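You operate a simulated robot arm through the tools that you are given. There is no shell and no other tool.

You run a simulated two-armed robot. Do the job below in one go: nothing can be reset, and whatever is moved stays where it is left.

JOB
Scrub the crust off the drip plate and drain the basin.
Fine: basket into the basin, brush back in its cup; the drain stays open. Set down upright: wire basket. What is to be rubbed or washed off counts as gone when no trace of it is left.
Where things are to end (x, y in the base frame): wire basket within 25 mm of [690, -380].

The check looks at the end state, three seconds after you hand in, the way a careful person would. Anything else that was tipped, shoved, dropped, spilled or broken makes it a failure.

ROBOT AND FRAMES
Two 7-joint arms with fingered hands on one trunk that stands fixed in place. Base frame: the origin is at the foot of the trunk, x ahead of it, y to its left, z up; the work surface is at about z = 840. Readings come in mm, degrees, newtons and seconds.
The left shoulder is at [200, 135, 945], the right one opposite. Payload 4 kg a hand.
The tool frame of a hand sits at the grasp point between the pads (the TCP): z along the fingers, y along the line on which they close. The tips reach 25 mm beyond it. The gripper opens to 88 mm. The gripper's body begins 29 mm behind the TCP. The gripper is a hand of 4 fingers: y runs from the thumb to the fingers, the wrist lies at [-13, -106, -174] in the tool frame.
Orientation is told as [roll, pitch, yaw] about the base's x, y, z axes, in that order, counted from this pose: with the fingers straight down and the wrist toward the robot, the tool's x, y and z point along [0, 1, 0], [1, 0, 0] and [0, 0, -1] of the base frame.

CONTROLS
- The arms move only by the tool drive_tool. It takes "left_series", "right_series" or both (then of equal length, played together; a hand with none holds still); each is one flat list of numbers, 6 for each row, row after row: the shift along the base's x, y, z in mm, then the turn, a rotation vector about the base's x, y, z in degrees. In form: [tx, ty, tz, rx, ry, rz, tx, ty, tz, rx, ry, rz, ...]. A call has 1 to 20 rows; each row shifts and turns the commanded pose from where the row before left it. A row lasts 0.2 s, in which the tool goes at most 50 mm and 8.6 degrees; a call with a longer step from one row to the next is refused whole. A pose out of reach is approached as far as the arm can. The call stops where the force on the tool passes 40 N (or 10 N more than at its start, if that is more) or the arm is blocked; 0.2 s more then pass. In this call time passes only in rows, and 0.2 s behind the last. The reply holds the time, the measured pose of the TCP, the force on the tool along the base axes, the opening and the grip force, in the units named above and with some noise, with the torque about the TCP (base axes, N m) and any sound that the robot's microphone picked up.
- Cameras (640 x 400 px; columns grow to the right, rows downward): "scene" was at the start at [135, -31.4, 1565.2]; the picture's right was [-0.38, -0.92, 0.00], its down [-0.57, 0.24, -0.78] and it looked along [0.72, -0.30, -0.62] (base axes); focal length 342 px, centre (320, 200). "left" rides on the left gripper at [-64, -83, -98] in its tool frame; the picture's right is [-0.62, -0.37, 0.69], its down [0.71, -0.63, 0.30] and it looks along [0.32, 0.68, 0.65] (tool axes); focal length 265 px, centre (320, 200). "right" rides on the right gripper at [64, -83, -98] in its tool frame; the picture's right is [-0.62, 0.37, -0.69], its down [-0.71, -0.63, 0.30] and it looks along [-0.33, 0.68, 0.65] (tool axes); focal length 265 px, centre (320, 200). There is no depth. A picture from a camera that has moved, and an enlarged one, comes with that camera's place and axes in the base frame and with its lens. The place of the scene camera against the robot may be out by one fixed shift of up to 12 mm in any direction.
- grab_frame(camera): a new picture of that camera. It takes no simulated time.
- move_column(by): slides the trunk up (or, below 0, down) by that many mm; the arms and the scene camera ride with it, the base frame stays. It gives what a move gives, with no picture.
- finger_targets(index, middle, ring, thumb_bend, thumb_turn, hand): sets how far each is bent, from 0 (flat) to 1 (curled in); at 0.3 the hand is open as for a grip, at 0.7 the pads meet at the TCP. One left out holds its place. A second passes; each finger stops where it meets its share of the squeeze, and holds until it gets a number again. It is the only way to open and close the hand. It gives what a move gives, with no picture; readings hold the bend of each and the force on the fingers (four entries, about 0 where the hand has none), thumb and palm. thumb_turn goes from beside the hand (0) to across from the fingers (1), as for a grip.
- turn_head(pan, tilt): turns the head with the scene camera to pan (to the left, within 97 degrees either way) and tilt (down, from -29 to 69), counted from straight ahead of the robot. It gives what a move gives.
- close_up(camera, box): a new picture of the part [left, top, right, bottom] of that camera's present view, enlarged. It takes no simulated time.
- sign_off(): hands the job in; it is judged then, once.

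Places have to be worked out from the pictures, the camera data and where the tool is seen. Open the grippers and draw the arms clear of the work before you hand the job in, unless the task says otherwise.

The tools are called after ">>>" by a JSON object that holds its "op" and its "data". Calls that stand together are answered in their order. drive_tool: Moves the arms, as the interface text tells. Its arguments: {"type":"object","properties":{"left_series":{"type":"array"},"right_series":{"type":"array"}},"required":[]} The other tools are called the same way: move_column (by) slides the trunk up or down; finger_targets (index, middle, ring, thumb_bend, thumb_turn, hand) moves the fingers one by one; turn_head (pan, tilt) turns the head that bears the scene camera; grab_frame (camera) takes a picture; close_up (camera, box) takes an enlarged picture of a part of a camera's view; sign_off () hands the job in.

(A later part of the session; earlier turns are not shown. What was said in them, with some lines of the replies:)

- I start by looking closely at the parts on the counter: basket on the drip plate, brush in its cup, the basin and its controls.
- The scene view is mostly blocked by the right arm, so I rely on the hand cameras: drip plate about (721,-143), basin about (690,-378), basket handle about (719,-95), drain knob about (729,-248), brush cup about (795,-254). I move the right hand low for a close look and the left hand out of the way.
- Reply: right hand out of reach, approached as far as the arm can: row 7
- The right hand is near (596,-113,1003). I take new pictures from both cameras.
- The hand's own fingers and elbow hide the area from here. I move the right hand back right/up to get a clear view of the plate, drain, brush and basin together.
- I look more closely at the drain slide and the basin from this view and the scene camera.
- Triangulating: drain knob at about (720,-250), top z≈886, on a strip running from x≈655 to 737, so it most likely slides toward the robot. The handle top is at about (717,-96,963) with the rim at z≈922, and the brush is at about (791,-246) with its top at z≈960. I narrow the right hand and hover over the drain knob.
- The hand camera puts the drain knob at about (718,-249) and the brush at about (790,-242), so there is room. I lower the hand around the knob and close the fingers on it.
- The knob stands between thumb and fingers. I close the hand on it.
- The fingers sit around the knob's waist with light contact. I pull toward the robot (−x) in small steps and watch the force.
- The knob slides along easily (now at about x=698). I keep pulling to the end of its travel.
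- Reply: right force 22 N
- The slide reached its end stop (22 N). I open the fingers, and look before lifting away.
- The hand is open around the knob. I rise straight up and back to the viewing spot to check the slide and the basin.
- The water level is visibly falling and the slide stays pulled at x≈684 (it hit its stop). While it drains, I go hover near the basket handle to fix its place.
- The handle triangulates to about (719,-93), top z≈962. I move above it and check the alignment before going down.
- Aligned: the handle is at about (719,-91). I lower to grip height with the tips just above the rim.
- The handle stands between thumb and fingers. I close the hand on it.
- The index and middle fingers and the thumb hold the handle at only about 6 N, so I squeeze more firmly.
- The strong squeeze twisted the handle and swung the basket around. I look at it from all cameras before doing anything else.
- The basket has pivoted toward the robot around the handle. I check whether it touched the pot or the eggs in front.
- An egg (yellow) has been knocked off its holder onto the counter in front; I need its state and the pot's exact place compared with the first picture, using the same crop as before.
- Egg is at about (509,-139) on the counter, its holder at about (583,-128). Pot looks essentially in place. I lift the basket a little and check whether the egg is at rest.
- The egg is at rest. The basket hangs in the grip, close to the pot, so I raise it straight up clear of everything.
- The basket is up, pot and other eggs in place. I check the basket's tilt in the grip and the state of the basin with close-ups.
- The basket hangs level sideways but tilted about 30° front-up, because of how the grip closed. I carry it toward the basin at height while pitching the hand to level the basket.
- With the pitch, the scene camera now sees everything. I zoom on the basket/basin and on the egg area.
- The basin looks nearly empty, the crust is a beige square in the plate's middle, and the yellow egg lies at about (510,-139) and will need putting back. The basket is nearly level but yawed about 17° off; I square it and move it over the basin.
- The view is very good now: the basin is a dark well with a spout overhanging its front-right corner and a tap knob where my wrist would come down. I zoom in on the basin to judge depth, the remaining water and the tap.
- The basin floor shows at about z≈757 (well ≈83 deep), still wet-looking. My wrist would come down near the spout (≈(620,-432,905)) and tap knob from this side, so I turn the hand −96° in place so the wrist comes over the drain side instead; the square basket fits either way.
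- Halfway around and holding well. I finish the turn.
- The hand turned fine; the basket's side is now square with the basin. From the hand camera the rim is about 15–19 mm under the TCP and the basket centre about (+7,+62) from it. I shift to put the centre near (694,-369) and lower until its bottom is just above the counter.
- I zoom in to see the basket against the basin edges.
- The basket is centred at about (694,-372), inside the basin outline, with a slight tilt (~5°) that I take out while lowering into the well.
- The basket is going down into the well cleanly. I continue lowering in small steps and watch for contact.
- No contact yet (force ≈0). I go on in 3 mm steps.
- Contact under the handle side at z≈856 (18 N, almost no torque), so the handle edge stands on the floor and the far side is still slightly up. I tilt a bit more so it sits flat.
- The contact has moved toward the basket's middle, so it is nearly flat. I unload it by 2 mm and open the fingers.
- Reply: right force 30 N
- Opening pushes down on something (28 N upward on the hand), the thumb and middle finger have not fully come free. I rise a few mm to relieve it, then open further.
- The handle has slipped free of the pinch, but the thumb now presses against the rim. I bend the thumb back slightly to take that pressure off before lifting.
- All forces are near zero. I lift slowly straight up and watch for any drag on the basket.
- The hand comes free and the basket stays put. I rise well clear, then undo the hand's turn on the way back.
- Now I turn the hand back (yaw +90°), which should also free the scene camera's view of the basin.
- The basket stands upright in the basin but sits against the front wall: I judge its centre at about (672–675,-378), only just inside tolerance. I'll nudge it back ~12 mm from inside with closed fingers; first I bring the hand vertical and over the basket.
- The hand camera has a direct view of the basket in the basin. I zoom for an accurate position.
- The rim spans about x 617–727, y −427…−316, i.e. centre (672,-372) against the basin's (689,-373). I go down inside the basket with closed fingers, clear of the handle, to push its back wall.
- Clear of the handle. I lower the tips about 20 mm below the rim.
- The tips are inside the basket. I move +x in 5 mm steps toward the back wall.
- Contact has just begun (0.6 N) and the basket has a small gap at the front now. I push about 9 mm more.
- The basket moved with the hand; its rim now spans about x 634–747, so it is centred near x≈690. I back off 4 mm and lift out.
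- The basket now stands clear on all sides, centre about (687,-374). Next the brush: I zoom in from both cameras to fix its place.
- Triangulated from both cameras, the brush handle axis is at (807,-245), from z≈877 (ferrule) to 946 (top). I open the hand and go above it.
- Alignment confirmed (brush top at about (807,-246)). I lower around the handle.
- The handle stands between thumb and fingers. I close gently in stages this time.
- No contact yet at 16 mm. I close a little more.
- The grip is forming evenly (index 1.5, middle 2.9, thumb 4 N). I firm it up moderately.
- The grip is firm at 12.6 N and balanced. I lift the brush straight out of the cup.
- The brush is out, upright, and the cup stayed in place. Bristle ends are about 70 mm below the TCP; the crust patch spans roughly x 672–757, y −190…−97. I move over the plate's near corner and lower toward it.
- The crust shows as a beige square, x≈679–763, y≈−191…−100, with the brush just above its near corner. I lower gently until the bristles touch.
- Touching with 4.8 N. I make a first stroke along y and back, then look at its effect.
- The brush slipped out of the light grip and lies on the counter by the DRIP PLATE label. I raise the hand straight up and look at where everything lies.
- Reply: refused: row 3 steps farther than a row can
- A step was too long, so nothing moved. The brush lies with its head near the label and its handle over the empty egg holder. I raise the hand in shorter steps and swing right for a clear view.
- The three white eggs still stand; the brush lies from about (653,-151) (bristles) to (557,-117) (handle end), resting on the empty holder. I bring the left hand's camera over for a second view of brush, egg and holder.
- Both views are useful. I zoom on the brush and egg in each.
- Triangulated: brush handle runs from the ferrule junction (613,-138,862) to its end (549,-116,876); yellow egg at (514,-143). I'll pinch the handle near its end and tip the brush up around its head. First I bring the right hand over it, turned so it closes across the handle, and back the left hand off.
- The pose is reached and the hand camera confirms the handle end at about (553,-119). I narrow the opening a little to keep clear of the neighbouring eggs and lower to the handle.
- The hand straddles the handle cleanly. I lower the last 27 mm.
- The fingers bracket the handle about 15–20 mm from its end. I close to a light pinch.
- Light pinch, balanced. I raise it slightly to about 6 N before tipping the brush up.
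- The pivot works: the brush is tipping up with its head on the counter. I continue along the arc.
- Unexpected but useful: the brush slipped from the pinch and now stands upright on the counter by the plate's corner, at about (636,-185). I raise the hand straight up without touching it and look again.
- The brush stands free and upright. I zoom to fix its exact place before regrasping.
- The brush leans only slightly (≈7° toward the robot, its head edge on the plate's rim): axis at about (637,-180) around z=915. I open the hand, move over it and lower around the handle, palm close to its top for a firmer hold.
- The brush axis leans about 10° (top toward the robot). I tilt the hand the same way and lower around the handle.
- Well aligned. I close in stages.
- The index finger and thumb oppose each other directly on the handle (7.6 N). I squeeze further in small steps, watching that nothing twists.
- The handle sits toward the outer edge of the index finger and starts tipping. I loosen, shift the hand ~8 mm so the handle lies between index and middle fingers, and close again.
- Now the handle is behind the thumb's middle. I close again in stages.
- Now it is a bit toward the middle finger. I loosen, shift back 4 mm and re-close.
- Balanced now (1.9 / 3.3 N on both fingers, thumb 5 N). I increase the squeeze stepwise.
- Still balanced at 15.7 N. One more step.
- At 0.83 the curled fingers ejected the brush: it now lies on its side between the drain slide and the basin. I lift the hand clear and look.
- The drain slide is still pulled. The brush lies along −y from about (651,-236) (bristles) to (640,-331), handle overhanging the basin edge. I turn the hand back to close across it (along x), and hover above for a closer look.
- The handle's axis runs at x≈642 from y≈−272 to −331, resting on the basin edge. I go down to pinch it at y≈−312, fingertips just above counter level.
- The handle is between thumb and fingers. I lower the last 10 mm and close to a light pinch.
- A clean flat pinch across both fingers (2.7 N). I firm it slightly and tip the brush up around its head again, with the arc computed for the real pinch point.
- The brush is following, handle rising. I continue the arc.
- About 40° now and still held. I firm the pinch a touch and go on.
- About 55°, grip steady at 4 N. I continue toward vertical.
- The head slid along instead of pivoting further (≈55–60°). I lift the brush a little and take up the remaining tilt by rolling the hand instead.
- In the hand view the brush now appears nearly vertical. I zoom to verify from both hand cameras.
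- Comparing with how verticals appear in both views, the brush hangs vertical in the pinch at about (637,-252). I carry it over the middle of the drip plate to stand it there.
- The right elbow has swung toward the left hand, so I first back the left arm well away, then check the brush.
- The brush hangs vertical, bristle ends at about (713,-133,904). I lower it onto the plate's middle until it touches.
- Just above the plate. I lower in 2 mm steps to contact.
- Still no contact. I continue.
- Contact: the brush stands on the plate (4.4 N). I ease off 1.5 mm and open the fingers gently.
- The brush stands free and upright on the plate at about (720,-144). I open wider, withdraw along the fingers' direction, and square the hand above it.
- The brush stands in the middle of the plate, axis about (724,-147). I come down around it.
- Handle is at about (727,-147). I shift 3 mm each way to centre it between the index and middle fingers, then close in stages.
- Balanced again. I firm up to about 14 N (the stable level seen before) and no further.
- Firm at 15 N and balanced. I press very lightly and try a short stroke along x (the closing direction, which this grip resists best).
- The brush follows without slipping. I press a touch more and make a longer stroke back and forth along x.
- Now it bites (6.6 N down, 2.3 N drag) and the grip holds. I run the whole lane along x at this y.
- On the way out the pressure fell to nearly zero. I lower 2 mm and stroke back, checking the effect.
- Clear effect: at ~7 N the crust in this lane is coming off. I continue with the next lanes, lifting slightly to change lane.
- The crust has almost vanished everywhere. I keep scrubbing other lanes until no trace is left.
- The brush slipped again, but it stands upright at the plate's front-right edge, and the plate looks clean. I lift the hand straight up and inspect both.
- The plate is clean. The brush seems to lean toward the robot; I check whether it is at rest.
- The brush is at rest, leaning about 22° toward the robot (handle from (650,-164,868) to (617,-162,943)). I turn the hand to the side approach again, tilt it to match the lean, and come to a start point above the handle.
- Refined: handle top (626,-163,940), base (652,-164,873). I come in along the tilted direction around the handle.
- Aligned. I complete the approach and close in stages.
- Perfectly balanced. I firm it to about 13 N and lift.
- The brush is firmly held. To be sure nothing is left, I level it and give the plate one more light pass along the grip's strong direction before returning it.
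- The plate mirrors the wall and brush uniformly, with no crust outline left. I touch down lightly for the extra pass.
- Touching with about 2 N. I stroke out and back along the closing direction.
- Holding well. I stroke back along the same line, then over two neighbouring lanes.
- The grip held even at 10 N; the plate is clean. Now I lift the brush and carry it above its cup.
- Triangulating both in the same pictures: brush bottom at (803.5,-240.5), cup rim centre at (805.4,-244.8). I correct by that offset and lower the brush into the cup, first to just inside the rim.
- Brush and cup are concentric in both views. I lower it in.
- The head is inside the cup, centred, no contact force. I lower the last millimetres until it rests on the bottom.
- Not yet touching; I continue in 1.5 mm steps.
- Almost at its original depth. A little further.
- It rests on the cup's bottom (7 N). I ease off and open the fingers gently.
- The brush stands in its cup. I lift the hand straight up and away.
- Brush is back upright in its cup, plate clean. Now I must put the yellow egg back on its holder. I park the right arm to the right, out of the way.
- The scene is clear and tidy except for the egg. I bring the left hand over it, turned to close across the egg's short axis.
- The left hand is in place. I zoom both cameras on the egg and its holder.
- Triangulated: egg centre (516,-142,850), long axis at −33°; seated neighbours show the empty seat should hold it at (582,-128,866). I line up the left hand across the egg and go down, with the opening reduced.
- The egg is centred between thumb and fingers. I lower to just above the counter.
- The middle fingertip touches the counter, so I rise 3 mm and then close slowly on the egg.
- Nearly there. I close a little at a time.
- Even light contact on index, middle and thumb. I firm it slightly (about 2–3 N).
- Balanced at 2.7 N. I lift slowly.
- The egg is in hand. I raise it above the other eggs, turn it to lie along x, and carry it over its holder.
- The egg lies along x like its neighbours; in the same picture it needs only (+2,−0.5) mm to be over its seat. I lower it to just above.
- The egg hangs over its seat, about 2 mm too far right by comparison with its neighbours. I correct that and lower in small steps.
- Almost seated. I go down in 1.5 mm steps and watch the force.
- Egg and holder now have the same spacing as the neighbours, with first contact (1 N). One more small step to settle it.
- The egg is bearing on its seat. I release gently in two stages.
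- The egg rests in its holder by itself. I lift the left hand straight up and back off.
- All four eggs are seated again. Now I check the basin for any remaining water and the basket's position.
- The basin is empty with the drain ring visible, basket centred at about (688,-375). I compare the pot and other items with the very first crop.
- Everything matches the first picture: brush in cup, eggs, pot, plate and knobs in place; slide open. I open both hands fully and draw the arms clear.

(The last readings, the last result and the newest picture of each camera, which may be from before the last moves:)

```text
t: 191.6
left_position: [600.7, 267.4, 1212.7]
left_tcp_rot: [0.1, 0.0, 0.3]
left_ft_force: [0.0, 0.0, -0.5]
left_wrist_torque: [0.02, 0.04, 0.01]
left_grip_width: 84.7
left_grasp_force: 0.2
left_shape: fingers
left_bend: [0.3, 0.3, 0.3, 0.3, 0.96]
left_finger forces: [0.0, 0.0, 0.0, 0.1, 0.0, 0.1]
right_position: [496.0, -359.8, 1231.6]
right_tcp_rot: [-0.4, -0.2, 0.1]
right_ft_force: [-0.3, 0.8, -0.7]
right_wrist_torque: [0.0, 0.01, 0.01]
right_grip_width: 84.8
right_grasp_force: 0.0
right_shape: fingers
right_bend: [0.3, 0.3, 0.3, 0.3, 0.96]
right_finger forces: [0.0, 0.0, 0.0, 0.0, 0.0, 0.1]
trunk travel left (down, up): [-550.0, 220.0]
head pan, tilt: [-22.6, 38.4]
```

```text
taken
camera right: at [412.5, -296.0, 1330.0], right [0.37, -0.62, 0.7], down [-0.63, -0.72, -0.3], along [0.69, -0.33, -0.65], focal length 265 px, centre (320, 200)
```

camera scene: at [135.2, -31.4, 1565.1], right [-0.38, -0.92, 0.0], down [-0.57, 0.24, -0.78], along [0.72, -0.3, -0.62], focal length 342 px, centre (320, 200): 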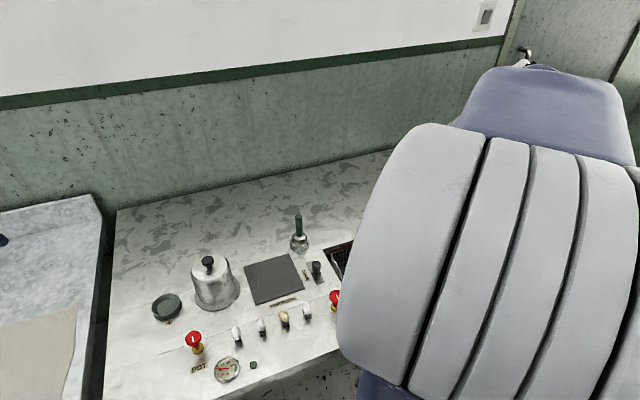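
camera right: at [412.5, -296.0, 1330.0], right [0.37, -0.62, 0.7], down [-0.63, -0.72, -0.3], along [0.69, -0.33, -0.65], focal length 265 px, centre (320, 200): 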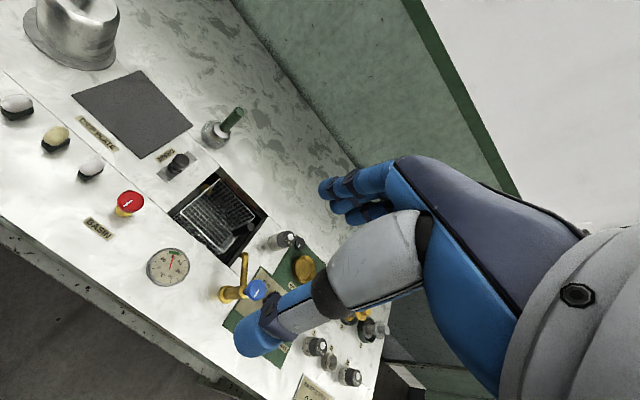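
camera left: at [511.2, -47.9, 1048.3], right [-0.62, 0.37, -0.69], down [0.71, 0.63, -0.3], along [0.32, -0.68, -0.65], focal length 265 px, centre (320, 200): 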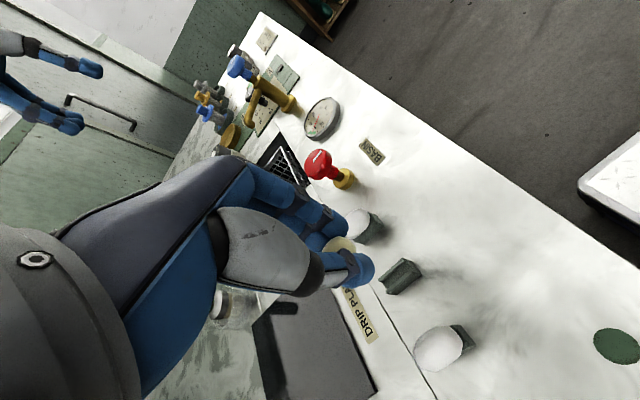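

Both arms are clear, back near their start poses. A last close comparison from the same viewpoint as at the beginning.

>>> {"op": "close_up", "data": {"camera": "right", "box": [60, 20, 320, 200]}}

>>> {"op": "close_up", "data": {"camera": "right", "box": [100, 120, 300, 280]}}

>>> {"op": "close_up", "data": {"camera": "left", "box": [400, 0, 640, 250]}}

```text
2.22 times, centred on (190, 110) of right
camera zoom: at [412.5, -296.0, 1330.0], right [0.37, -0.62, 0.7], down [-0.63, -0.72, -0.3], along [0.69, -0.33, -0.65], focal length 590 px, centre (609, 400)
```

zoom: 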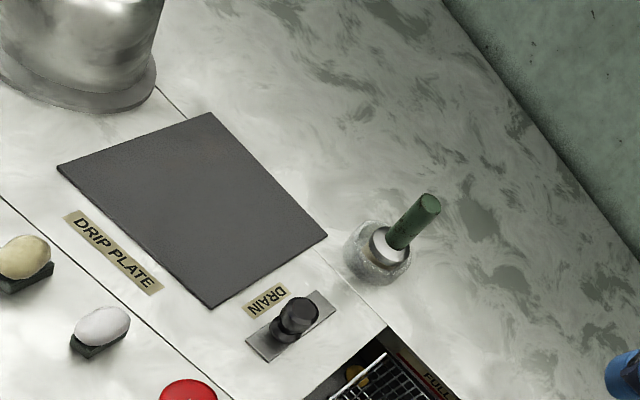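

```text
2.50 times, centred on (200, 200) of right
camera zoom: at [412.5, -296.0, 1330.0], right [0.37, -0.62, 0.7], down [-0.63, -0.72, -0.3], along [0.69, -0.33, -0.65], focal length 664 px, centre (620, 200)
```

zoom: 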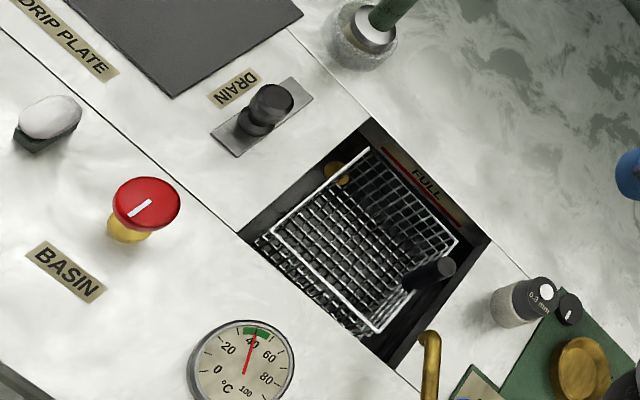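

```text
1.60 times, centred on (520, 125) of left
camera zoom: at [517.0, 203.0, 1311.1], right [-0.37, -0.62, -0.69], down [-0.63, 0.71, -0.3], along [0.68, 0.33, -0.65], focal length 425 px, centre (0, 320)
```

zoom: 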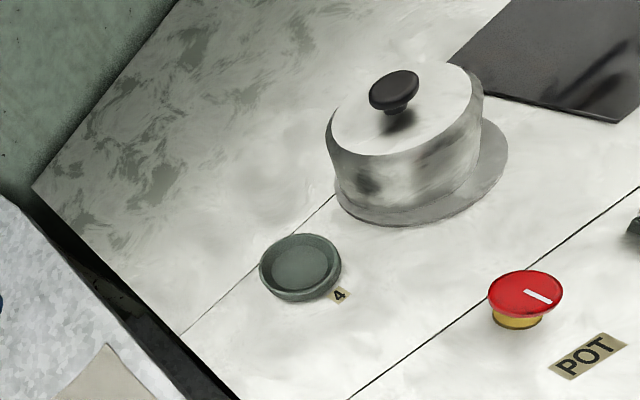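

The plate is clean, and the basin is empty with its slide still open. The basket stands upright in the basin at about (688,-375), and the brush is in its cup. The egg I knocked off is back in its holder, the rest looks as it did at the start, and both hands are open and clear. I hand the job in.

>>> {"op": "sign_off", "data": {}}

```text
The job is handed in.
```

The job is handed in. The crust is scrubbed off the drip plate and the basin is drained with its slide still open.

- **Basket:** it stands upright in the basin, centred at about (688, -375) by my last measurement, roughly 6 mm from the target.
- **Brush:** it stands upright back in its cup.
- **Drip plate:** no trace of the crust is visible, and the whole plate now looks the same dark grey.
- **Arms:** both hands are open and drawn back near their start poses.

Some things went wrong on the way:

- **Yellow egg:** when I first squeezed the basket handle too hard, the basket swung round and knocked the yellow egg off its holder onto the counter. I put it back on its holder. In the pictures it sits in line with its neighbours but is turned slightly, about 10° I judge, compared with them.
- **Brush slips:** the brush slipped out of the grip several times. Twice it fell on its side, once over the empty egg holder and once across the basin edge and basket rim. I saw no mark or shift from either fall.

The pot, plate, cup, knobs and other eggs looked unmoved when compared with the first pictures.
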